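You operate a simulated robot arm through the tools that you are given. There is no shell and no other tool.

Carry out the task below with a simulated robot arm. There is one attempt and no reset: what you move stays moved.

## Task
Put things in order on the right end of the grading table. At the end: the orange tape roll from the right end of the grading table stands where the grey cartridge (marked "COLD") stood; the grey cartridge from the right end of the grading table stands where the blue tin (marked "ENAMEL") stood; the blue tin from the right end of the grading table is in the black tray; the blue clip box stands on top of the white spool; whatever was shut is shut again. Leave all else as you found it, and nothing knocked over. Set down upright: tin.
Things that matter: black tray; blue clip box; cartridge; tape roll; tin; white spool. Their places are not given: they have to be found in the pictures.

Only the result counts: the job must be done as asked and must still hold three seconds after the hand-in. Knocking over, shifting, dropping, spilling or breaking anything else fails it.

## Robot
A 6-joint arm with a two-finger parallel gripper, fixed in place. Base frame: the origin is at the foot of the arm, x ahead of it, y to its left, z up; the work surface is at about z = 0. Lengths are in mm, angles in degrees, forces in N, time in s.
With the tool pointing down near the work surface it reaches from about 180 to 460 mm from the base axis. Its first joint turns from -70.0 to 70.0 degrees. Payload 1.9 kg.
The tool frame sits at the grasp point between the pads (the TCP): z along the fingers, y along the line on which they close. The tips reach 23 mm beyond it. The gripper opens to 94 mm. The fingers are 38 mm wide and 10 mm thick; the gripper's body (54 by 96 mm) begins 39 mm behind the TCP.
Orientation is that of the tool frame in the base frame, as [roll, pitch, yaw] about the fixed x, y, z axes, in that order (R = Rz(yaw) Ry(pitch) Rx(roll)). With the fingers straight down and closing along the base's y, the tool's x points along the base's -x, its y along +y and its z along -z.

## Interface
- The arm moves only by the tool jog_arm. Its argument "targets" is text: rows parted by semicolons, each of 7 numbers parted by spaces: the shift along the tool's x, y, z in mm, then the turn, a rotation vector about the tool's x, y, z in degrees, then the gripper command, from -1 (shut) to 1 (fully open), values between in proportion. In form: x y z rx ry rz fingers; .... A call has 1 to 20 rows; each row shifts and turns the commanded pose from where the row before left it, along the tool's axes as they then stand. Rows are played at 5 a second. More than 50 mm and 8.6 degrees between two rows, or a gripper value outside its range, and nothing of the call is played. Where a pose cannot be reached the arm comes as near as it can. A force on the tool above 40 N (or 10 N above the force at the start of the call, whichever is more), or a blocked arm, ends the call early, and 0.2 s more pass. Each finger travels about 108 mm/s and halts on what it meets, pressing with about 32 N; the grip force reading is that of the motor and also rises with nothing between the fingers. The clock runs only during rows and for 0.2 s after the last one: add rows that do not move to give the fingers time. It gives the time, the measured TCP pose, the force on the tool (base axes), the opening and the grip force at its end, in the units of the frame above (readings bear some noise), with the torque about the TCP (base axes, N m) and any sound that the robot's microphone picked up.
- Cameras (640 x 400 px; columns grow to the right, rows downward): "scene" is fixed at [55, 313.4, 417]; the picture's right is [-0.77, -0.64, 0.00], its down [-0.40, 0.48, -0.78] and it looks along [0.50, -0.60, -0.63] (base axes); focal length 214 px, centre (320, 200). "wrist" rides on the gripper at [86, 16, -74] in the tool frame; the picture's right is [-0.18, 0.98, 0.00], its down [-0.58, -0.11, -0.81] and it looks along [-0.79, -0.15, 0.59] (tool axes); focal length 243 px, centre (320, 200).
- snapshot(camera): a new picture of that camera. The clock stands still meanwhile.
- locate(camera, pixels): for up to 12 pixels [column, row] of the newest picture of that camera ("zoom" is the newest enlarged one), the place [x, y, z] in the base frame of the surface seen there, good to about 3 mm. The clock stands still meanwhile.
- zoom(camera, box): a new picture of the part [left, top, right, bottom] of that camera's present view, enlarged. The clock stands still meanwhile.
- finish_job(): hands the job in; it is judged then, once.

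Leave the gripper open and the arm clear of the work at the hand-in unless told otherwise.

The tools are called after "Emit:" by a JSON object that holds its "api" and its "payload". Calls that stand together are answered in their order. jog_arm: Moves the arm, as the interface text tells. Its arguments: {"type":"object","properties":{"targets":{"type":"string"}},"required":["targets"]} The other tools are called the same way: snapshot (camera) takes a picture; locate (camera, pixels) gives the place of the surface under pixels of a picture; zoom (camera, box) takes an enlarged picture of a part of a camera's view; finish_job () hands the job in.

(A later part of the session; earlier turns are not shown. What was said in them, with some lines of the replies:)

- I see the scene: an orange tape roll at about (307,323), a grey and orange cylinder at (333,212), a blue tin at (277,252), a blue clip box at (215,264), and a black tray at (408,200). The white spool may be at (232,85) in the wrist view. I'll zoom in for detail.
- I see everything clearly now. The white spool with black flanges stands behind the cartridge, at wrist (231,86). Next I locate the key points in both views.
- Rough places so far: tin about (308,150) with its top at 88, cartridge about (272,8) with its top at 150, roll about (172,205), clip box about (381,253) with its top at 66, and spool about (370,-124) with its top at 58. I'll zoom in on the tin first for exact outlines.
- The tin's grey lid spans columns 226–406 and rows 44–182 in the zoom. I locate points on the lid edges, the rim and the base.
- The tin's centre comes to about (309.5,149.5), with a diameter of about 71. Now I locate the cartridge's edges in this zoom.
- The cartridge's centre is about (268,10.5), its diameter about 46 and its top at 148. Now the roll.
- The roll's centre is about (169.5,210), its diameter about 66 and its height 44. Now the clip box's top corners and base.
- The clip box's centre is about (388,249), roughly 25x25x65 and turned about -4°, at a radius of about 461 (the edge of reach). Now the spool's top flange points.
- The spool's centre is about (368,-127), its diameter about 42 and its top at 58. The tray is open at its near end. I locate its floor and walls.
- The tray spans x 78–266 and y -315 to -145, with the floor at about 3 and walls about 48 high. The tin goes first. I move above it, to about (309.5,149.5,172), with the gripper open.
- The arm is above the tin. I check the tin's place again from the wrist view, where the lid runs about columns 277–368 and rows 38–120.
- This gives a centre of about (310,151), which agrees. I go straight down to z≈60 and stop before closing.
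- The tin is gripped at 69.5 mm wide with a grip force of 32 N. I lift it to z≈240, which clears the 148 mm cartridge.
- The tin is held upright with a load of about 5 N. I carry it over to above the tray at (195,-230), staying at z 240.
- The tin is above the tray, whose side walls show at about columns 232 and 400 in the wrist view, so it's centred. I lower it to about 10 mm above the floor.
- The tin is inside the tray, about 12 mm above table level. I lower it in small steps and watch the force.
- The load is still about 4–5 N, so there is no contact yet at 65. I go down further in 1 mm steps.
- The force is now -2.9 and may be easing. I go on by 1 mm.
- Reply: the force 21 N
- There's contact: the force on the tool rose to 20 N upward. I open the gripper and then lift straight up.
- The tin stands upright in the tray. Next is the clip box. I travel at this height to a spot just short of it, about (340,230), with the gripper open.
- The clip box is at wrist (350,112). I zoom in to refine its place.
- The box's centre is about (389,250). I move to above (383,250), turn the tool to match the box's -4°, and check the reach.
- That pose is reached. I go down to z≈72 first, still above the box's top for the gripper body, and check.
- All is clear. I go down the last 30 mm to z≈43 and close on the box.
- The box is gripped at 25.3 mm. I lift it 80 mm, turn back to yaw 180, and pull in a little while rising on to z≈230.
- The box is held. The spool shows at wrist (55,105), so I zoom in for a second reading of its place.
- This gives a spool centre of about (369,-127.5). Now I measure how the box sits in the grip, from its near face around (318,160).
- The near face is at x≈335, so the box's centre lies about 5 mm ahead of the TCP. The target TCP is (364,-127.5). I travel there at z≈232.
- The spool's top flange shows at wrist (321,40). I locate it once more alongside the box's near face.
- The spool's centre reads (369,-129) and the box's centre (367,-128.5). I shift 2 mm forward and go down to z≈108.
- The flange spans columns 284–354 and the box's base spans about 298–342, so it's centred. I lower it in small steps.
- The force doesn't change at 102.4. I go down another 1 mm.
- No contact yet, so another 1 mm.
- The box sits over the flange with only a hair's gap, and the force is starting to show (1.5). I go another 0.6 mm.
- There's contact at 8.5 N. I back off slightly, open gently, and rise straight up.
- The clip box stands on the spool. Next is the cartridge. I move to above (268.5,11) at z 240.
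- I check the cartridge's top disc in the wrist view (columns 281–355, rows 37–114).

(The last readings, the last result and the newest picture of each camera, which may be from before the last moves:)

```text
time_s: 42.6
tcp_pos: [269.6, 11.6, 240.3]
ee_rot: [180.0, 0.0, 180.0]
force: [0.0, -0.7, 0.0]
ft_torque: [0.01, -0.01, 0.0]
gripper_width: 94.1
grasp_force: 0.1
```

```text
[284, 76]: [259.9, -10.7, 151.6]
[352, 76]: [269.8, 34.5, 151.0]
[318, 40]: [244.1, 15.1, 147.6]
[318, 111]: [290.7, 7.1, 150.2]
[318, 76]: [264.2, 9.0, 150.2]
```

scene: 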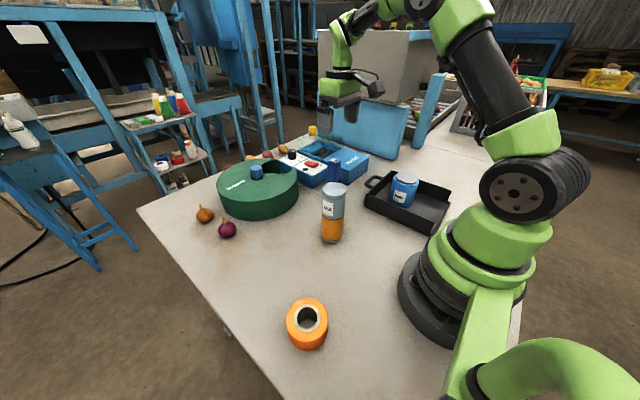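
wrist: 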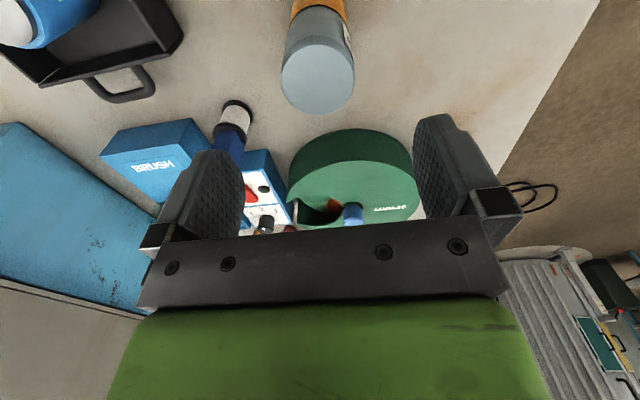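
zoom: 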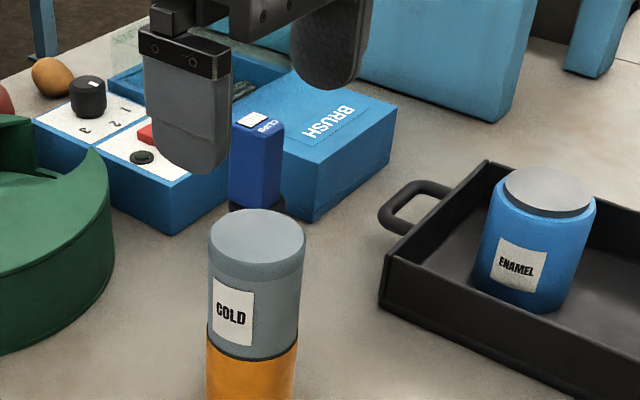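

The centre is (267.5,11.5) with the top at 150. I go down to z≈117, so the body stays above 154, and close.

Emit:
{"api": "jog_arm", "payload": {"targets": "0 0 25 0 0 0 1; 0 0 35 0 0 0 1; 0 0 30 0 0 0 1; 0 0 20 0 0 0 1; 0 0 10 0 0 0 1; 0 0 3 0 0 0 1; 0 0 0 0 0 0 0.6; 0 0 0 0 0 0 0.2; 0 0 0 0 0 0 0; 0 0 0 0 0 0 -0.3; 0 0 0 0 0 0 -1; 0 0 0 0 0 0 -1; 0 0 0 0 0 0 -1"}}

Emit:
{"api": "zoom", "payload": {"camera": "scene", "box": [270, 130, 400, 260]}}

```text
time_s: 45.4
tcp_pos: [268.9, 11.3, 117.7]
ee_rot: [-179.9, 0.0, 179.9]
force: [0.3, 0.9, -0.8]
ft_torque: [0.03, 0.0, -0.02]
gripper_width: 51.4
grasp_force: 31.7
```

```text
3.08 times, centred on (335, 195) of scene
```

zoom: 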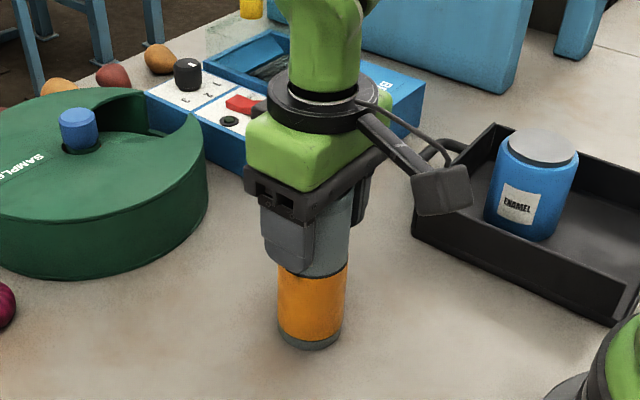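

It's gripped at 51.4 mm. I lift a little (10 mm) to see that the whole cartridge, orange lower part included, comes along.

Emit:
{"api": "jog_arm", "payload": {"targets": "0 0 -3 0 0 0 -1; 0 0 -7 0 0 0 -1; 0 0 0 0 0 0 -1"}}

Emit:
{"api": "zoom", "payload": {"camera": "scene", "box": [290, 170, 380, 260]}}

```text
time_s: 46.2
tcp_pos: [269.4, 12.1, 126.1]
ee_rot: [179.9, -0.1, -180.0]
force: [0.5, -0.6, -2.3]
ft_torque: [0.02, -0.04, -0.01]
gripper_width: 51.4
grasp_force: 31.6
```

```text
4.44 times, centred on (335, 215) of scene
```

zoom: 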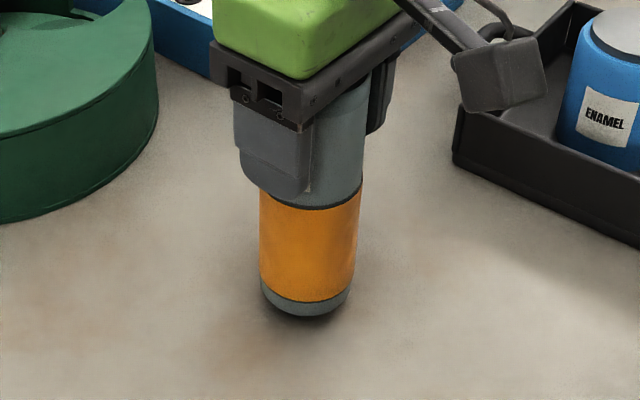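

The whole cartridge lifts off as one piece. I raise it another 40 mm and carry it to the tin's old place, TCP about (310.5,150.5).

Emit:
{"api": "jog_arm", "payload": {"targets": "0 0 -15 0 0 0 -1; 0 0 -25 0 0 0 -1; -3 10 0 0 0 0 -1; -7 22 0 0 0 0 -1; -9 30 0 0 0 0 -1; -9 30 0 0 0 0 -1; -7 25 0 0 0 0 -1; -4 14 0 0 0 0 -1; -2.5 8 0 0 0 0 -1; 0 0 0 0 0 0 -1; 0 0 0 0 0 0 -1"}}

Emit:
{"api": "snapshot", "payload": {"camera": "wrist"}}

Emit:
{"api": "snapshot", "payload": {"camera": "scene"}}

```text
time_s: 48.6
tcp_pos: [309.0, 149.1, 168.4]
ee_rot: [180.0, 0.0, -180.0]
force: [0.2, 0.1, -3.0]
ft_torque: [-0.03, -0.03, 0.02]
gripper_width: 51.4
grasp_force: 31.7
```

```text
taken
```

wrist: 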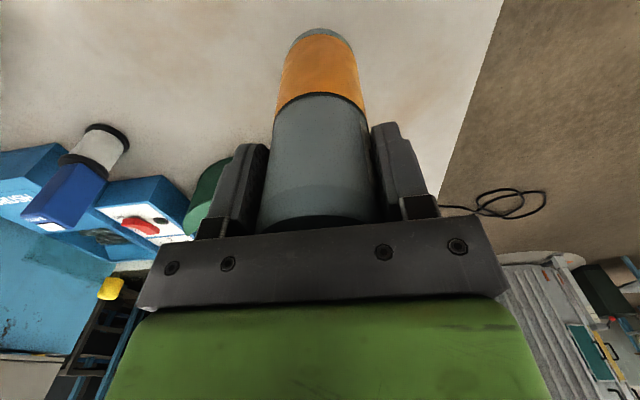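

```text
taken
```

scene: 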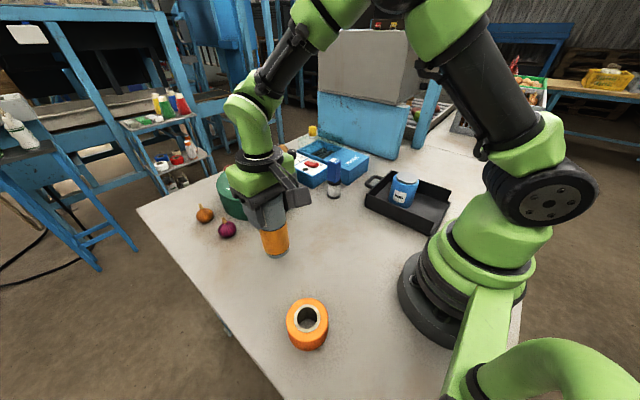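

It's above the tin's old place. I lower it to about 4 mm above the table, with a small 1 mm correction.

Emit:
{"api": "jog_arm", "payload": {"targets": "-1 1 8 0 0 0 -1; 0 0 15 0 0 0 -1; 0 0 14 0 0 0 -1; 0 0 7 0 0 0 -1; 0 0 3 0 0 0 -1; 0 0 0 0 0 0 -1"}}

```text
time_s: 50.0
tcp_pos: [311.9, 151.5, 119.6]
ee_rot: [179.9, 0.0, 180.0]
force: [0.4, -0.1, -3.8]
ft_torque: [-0.02, 0.01, -0.04]
gripper_width: 51.4
grasp_force: 32.1
```

Not in contact yet. I go on in 1 mm steps.

Emit:
{"api": "jog_arm", "payload": {"targets": "0 0 1 0 0 0 -1; 0 0 1 0 0 0 -1; 0 0 0 0 0 0 -1"}}

```text
time_s: 50.8
tcp_pos: [311.6, 151.2, 119.0]
ee_rot: [-180.0, 0.1, 179.9]
force: [-0.1, 0.1, -2.8]
ft_torque: [-0.01, -0.04, 0.01]
gripper_width: 51.2
grasp_force: 31.9
```

Emit:
{"api": "jog_arm", "payload": {"targets": "0 0 0.8 0 0 0 -1; 0 0 0 0 0 0 -1"}}

```text
time_s: 51.4
tcp_pos: [310.6, 151.6, 117.2]
ee_rot: [179.9, 0.0, 179.9]
force: [-0.3, -0.2, -3.7]
ft_torque: [-0.02, 0.01, 0.01]
gripper_width: 51.3
grasp_force: 31.8
```

Still carrying about 3.7 N. I go another 0.8 mm.

Emit:
{"api": "jog_arm", "payload": {"targets": "0 0 0.8 0 0 0 -1; 0 0 0 0 0 0 -1"}}

```text
time_s: 52.0
tcp_pos: [311.0, 152.1, 116.8]
ee_rot: [180.0, -0.1, 179.9]
force: [0.8, -0.8, -2.4]
ft_torque: [0.0, 0.03, 0.0]
gripper_width: 51.5
grasp_force: 31.6
```

Emit:
{"api": "jog_arm", "payload": {"targets": "0 0 0.8 0 0 0 -1; 0 0 0 0 0 0 -1"}}

```text
time_s: 52.6
tcp_pos: [311.7, 151.9, 116.4]
ee_rot: [-180.0, 0.0, 179.8]
force: [-3.0, -5.1, 20.3]
ft_torque: [-0.35, 0.29, -0.06]
gripper_width: 51.4
grasp_force: 32.0
```

There's contact at 20 N. I back off 0.6 mm, open gently and rise straight up.

Emit:
{"api": "jog_arm", "payload": {"targets": "0 0 -0.6 0 0 0 -1; 0 0 0 0 0 0 0.1; 0 0 0 0 0 0 0.2; 0 0 0 0 0 0 0.5; 0 0 0 0 0 0 0.8; 0 0 0 0 0 0 0.8; 0 0 -5 0 0 0 0.8; 0 0 -15 0 0 0 0.8; 0 0 -25 0 0 0 0.8; 0 0 -35 0 0 0 0.8; 0 0 -35 0 0 0 0.8; 0 0 -10 0 0 0 0.8; 0 0 0 0 0 0 0.8"}}

Emit:
{"api": "snapshot", "payload": {"camera": "scene"}}

Emit:
{"api": "snapshot", "payload": {"camera": "wrist"}}

```text
time_s: 55.4
tcp_pos: [311.5, 151.6, 244.8]
ee_rot: [-180.0, 0.0, -180.0]
force: [-0.1, 0.6, 0.5]
ft_torque: [0.01, 0.01, -0.02]
gripper_width: 84.5
grasp_force: 0.1
```

```text
taken
```

scene: 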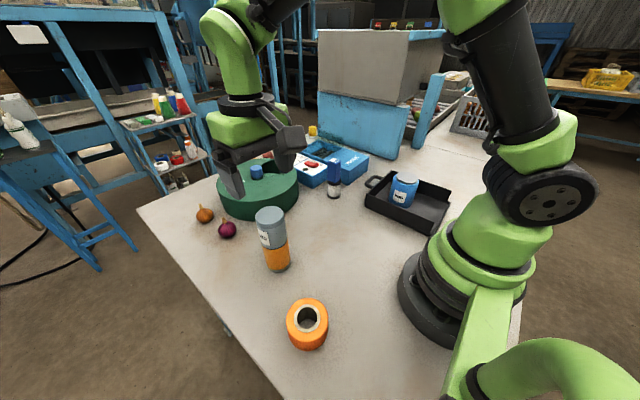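

```text
taken
```

wrist: 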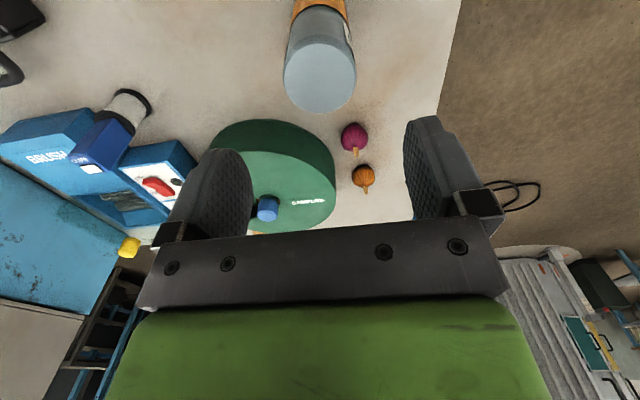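

The cartridge stands upright. I check its top disc in the wrist view.

Emit:
{"api": "locate", "payload": {"camera": "wrist", "pixels": [[286, 76], [353, 76], [320, 41], [320, 111], [320, 76]]}}

```text
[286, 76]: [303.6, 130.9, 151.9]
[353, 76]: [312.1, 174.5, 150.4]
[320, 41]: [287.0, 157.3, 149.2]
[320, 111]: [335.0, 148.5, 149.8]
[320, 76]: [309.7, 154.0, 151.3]
```

The cartridge's centre is about (310.5,152.5), within 2 mm of the tin's old place. Next is the tape roll. I move to above (169.5,210) and go down to z≈150.

Emit:
{"api": "jog_arm", "payload": {"targets": "14 5 0 0 0 0 1; 28 12 0 0 0 0 1; 32 13 0 0 0 0 1; 32 13 0 0 0 0 1; 24 10 0 0 0 0 1; 11.5 5.5 0 0 0 0 1; 0 0 30 0 0 0 1; 0 0 40 0 0 0 1; 0 0 25 0 0 0 1; 0 0 0 0 0 0 1; 0 0 0 0 0 0 1"}}

Emit:
{"api": "snapshot", "payload": {"camera": "scene"}}

Emit:
{"api": "snapshot", "payload": {"camera": "wrist"}}

```text
time_s: 57.8
tcp_pos: [170.0, 210.0, 146.5]
ee_rot: [-180.0, 0.0, 179.9]
force: [0.3, 0.0, -0.1]
ft_torque: [-0.01, -0.02, 0.0]
gripper_width: 94.0
grasp_force: 0.1
```

```text
taken
```

scene: 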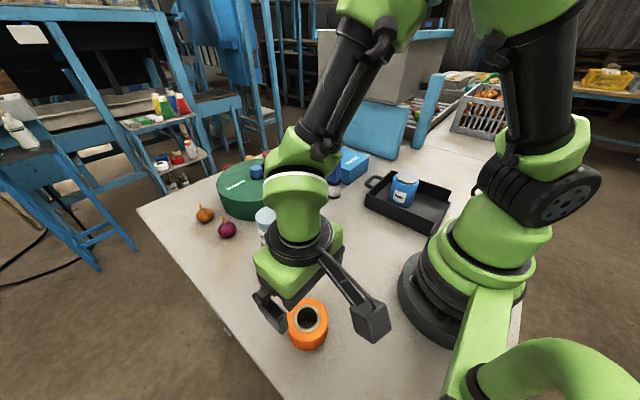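

```text
taken
```

wrist: 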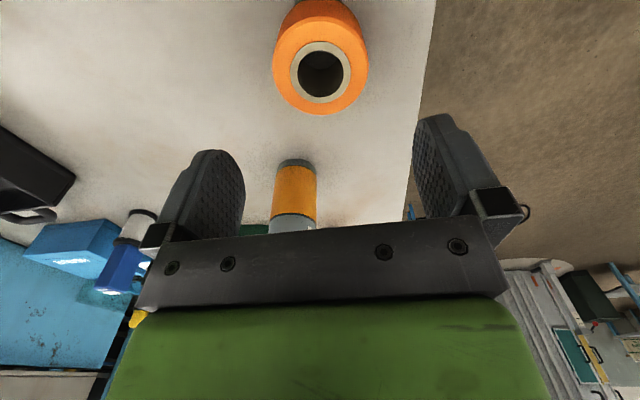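

The roll shows at wrist columns 273–368. I locate the ring edges.

Emit:
{"api": "locate", "payload": {"camera": "wrist", "pixels": [[292, 72], [349, 70], [321, 44], [321, 99], [276, 60], [366, 58], [321, 113], [322, 3]]}}

```text
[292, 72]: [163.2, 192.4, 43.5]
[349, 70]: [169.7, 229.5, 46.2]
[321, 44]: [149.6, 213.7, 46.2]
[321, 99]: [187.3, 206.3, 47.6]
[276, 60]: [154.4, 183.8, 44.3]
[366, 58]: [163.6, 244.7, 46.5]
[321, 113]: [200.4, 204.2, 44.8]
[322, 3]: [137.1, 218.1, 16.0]
```

The roll's centre is about (168.5,211). I go down to z≈28 and close.

Emit:
{"api": "jog_arm", "payload": {"targets": "1 1 25 0 0 0 1; 0 0 35 0 0 0 1; 0 0 30 0 0 0 1; 0 0 18 0 0 0 1; 0 0 10 0 0 0 1; 0 0 0 0 0 0 1; 0 0 0 0 0 0 0.6; 0 0 0 0 0 0 0.3; 0 0 0 0 0 0 0; 0 0 0 0 0 0 -1; 0 0 0 0 0 0 -1; 0 0 0 0 0 0 -1"}}

Emit:
{"api": "snapshot", "payload": {"camera": "scene"}}

```text
time_s: 60.4
tcp_pos: [167.7, 211.6, 29.0]
ee_rot: [180.0, -0.1, -179.9]
force: [0.8, -0.6, -0.1]
ft_torque: [-0.02, 0.0, -0.01]
gripper_width: 69.3
grasp_force: 32.2
```

```text
taken
```

scene: 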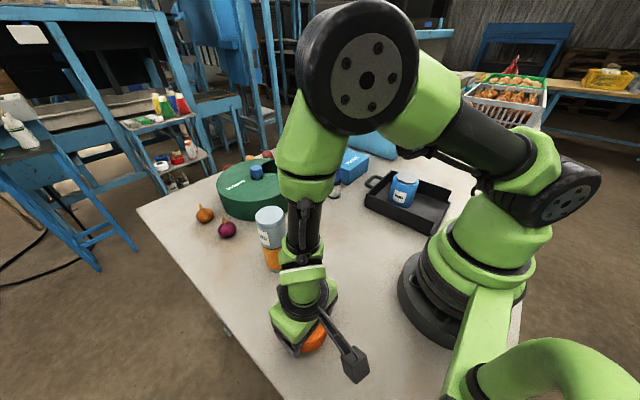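

The roll is gripped at 69.3 mm. I lift it to about z 120 and carry it to the cartridge's old place, (268,11).

Emit:
{"api": "jog_arm", "payload": {"targets": "0 0 -8 0 0 0 -1; 0 0 -20 0 0 0 -1; 0 0 -30 0 0 0 -1; 0 0 -25 0 0 0 -1; 0 0 -8 0 0 0 -1; -5 -10 0 0 0 0 -1; -10 -20 0 0 0 0 -1; -14 -28 0 0 0 0 -1; -14 -28 0 0 0 0 -1; -14 -28 0 0 0 0 -1; -14 -28 0 0 0 0 -1; -12 -26 0 0 0 0 -1; -10 -20 0 0 0 0 -1; -6.5 -12 0 0 0 0 -1; 0 0 0 0 0 0 -1; 0 0 0 0 0 0 -1"}}

Emit:
{"api": "snapshot", "payload": {"camera": "scene"}}

Emit:
{"api": "snapshot", "payload": {"camera": "wrist"}}

```text
time_s: 63.8
tcp_pos: [268.8, 9.9, 119.1]
ee_rot: [-180.0, 0.1, 180.0]
force: [0.1, -0.5, -0.7]
ft_torque: [0.01, -0.02, 0.0]
gripper_width: 68.7
grasp_force: 32.0
```

```text
taken
```

scene: 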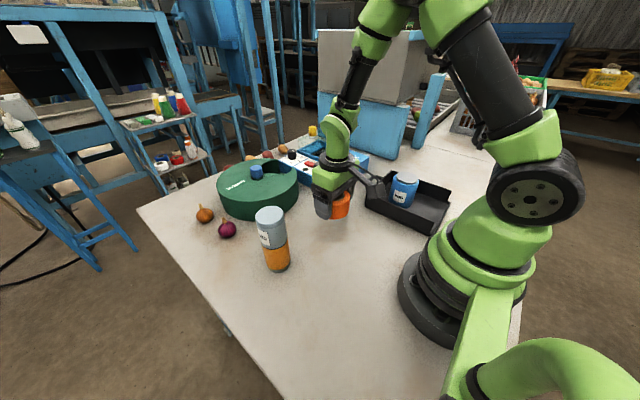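

```text
taken
```

wrist: 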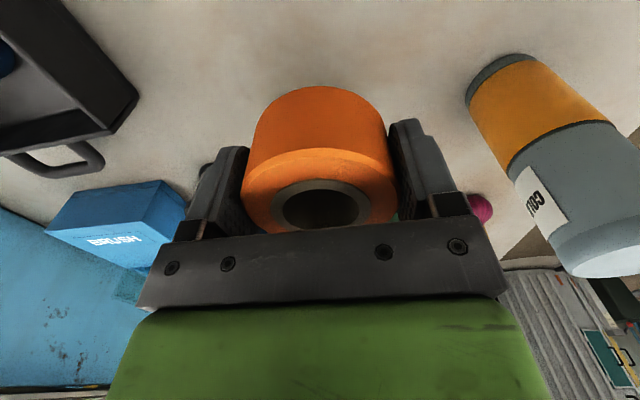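

The roll is held over the spot. I lower it to about z 33.

Emit:
{"api": "jog_arm", "payload": {"targets": "0 0.8 10 0 0 0 -1; 0 0 22 0 0 0 -1; 0 0 26 0 0 0 -1; 0 0 18 0 0 0 -1; 0 0 8 0 0 0 -1; 0 0 3 0 0 0 -1; 0 0 0 0 0 0 -1"}}

```text
time_s: 65.4
tcp_pos: [268.8, 11.4, 31.9]
ee_rot: [-180.0, 0.1, 180.0]
force: [-0.2, 0.2, -1.0]
ft_torque: [0.01, -0.03, -0.01]
gripper_width: 68.6
grasp_force: 32.0
```

I lower it in small steps until there's contact.

Emit:
{"api": "jog_arm", "payload": {"targets": "0 0 1 0 0 0 -1; 0 0 1 0 0 0 -1; 0 0 0 0 0 0 -1"}}

```text
time_s: 66.2
tcp_pos: [268.4, 10.7, 30.3]
ee_rot: [-180.0, 0.0, -179.9]
force: [-0.3, -0.2, -2.4]
ft_torque: [-0.02, 0.01, 0.01]
gripper_width: 68.9
grasp_force: 32.6
```

Emit:
{"api": "jog_arm", "payload": {"targets": "0 0 0.8 0 0 0 -1; 0 0 0 0 0 0 -1"}}

```text
time_s: 66.8
tcp_pos: [267.5, 11.8, 31.0]
ee_rot: [-180.0, 0.2, -179.9]
force: [0.1, 0.3, 0.0]
ft_torque: [-0.05, 0.02, -0.06]
gripper_width: 69.1
grasp_force: 31.6
```

Emit:
{"api": "jog_arm", "payload": {"targets": "0 0 0.7 0 0 0 -1; 0 0 0 0 0 0 -1"}}

```text
time_s: 67.4
tcp_pos: [268.8, 12.1, 29.6]
ee_rot: [-180.0, 0.1, 179.9]
force: [-0.1, -0.2, -0.8]
ft_torque: [0.0, 0.0, -0.02]
gripper_width: 68.8
grasp_force: 31.6
```

No contact yet. I go another 0.8 mm.

Emit:
{"api": "jog_arm", "payload": {"targets": "0 0 0.8 0 0 0 -1; 0 0 0 0 0 0 -1"}}

```text
time_s: 68.0
tcp_pos: [268.8, 11.8, 29.6]
ee_rot: [180.0, 0.0, 179.9]
force: [-1.6, 0.2, 4.8]
ft_torque: [0.01, 0.0, -0.01]
gripper_width: 68.9
grasp_force: 31.9
```

There's contact at 4.8 N. I open gently and rise straight up.

Emit:
{"api": "jog_arm", "payload": {"targets": "0 0 0 0 0 0 0.45; 0 0 0 0 0 0 0.55; 0 0 0 0 0 0 0.8; 0 0 0 0 0 0 1; 0 0 0 0 0 0 1; 0 0 -5 0 0 0 1; 0 0 -15 0 0 0 1; 0 0 -30 0 0 0 1; 0 0 -40 0 0 0 1; 0 0 -45 0 0 0 1; 0 0 -45 0 0 0 1; 0 0 -30 0 0 0 1; 0 0 0 0 0 0 1; 0 0 0 0 0 0 1"}}

Emit:
{"api": "snapshot", "payload": {"camera": "scene"}}

Emit:
{"api": "snapshot", "payload": {"camera": "wrist"}}

```text
time_s: 71.0
tcp_pos: [267.8, 9.8, 240.0]
ee_rot: [-180.0, 0.1, -180.0]
force: [0.1, -0.2, -0.3]
ft_torque: [0.0, 0.03, 0.0]
gripper_width: 94.1
grasp_force: 0.0
```

```text
taken
```

scene: 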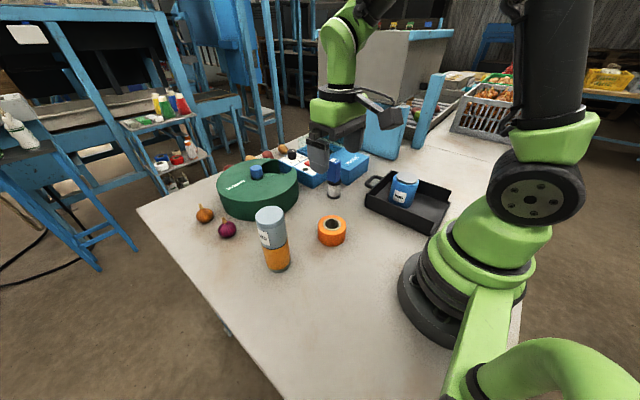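

```text
taken
```

wrist: 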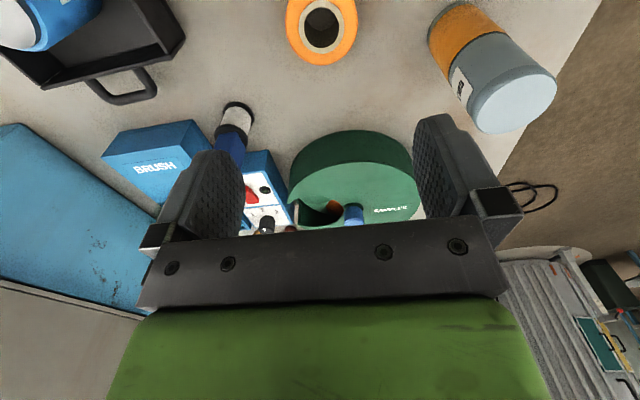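

All four things look in place. I check the roll's ring in the wrist view, plus the stack and the tray corners, to confirm nothing shifted.

Emit:
{"api": "locate", "payload": {"camera": "wrist", "pixels": [[302, 27], [342, 27], [322, 8], [322, 48]]}}

Emit:
{"api": "zoom", "payload": {"camera": "scene", "box": [240, 140, 460, 280]}}

Emit:
{"api": "locate", "payload": {"camera": "scene", "pixels": [[332, 243], [317, 232], [334, 160], [334, 196], [401, 170], [376, 194], [404, 182]]}}

```text
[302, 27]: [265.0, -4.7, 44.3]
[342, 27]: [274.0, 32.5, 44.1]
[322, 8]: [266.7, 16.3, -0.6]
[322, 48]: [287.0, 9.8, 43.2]
```

```text
2.86 times, centred on (350, 210) of scene
```

zoom: 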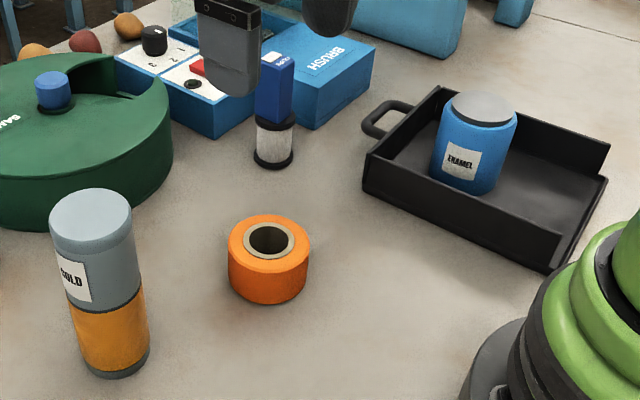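

```text
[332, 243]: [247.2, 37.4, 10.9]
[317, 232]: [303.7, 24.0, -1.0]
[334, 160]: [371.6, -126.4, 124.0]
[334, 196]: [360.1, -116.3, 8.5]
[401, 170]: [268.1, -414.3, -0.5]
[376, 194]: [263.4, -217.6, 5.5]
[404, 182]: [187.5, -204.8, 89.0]
```

The roll's centre is about (268,12), and the clip box stands on the spool with its top at 124. The tin is upright in the tray, and the SAMPLES box, onions and BRUSH box are untouched. I raise the open gripper back near its starting height, and the job is then ready to hand in.

Emit:
{"api": "jog_arm", "payload": {"targets": "0 0 -30 0 0 0 1; 0 0 -40 0 0 0 1; 0 0 -20 0 0 0 1; 0 0 0 0 0 0 1; 0 0 0 0 0 0 1"}}

Emit:
{"api": "snapshot", "payload": {"camera": "scene"}}

```text
time_s: 72.2
tcp_pos: [268.0, 10.7, 328.5]
ee_rot: [180.0, 0.0, 179.9]
force: [1.1, 1.0, 0.7]
ft_torque: [-0.02, 0.0, -0.01]
gripper_width: 94.1
grasp_force: 0.0
```

```text
taken
```

scene: 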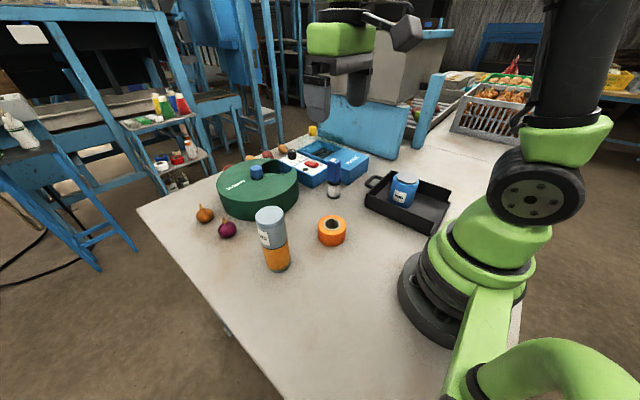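

Everything is in place, the gripper is open and the arm is clear. I hand the job in.

Emit:
{"api": "finish_job", "payload": {}}

```text
The job is handed in.
```

I handed the job in with all four moves done. In the last picture everything stood upright. The hand-in tool returned no verdict, so I don't know how it was judged.

| Item | Where it is now | How close |
|---|---|---|
| Blue tin ("ENAMEL") | Upright on the floor of the black tray | Inside the walls |
| Blue clip box | On top of the white spool | Centred to within a few mm |
| Grey cartridge ("COLD") | Where the tin stood | About 2 mm off |
| Orange tape roll | Where the cartridge stood | About 1 mm off |

I opened nothing that was shut, so nothing needed shutting again. The SAMPLES box, the BRUSH box and the onions were not touched. I left the gripper open and the arm raised clear of the table, at about z = 328 mm.
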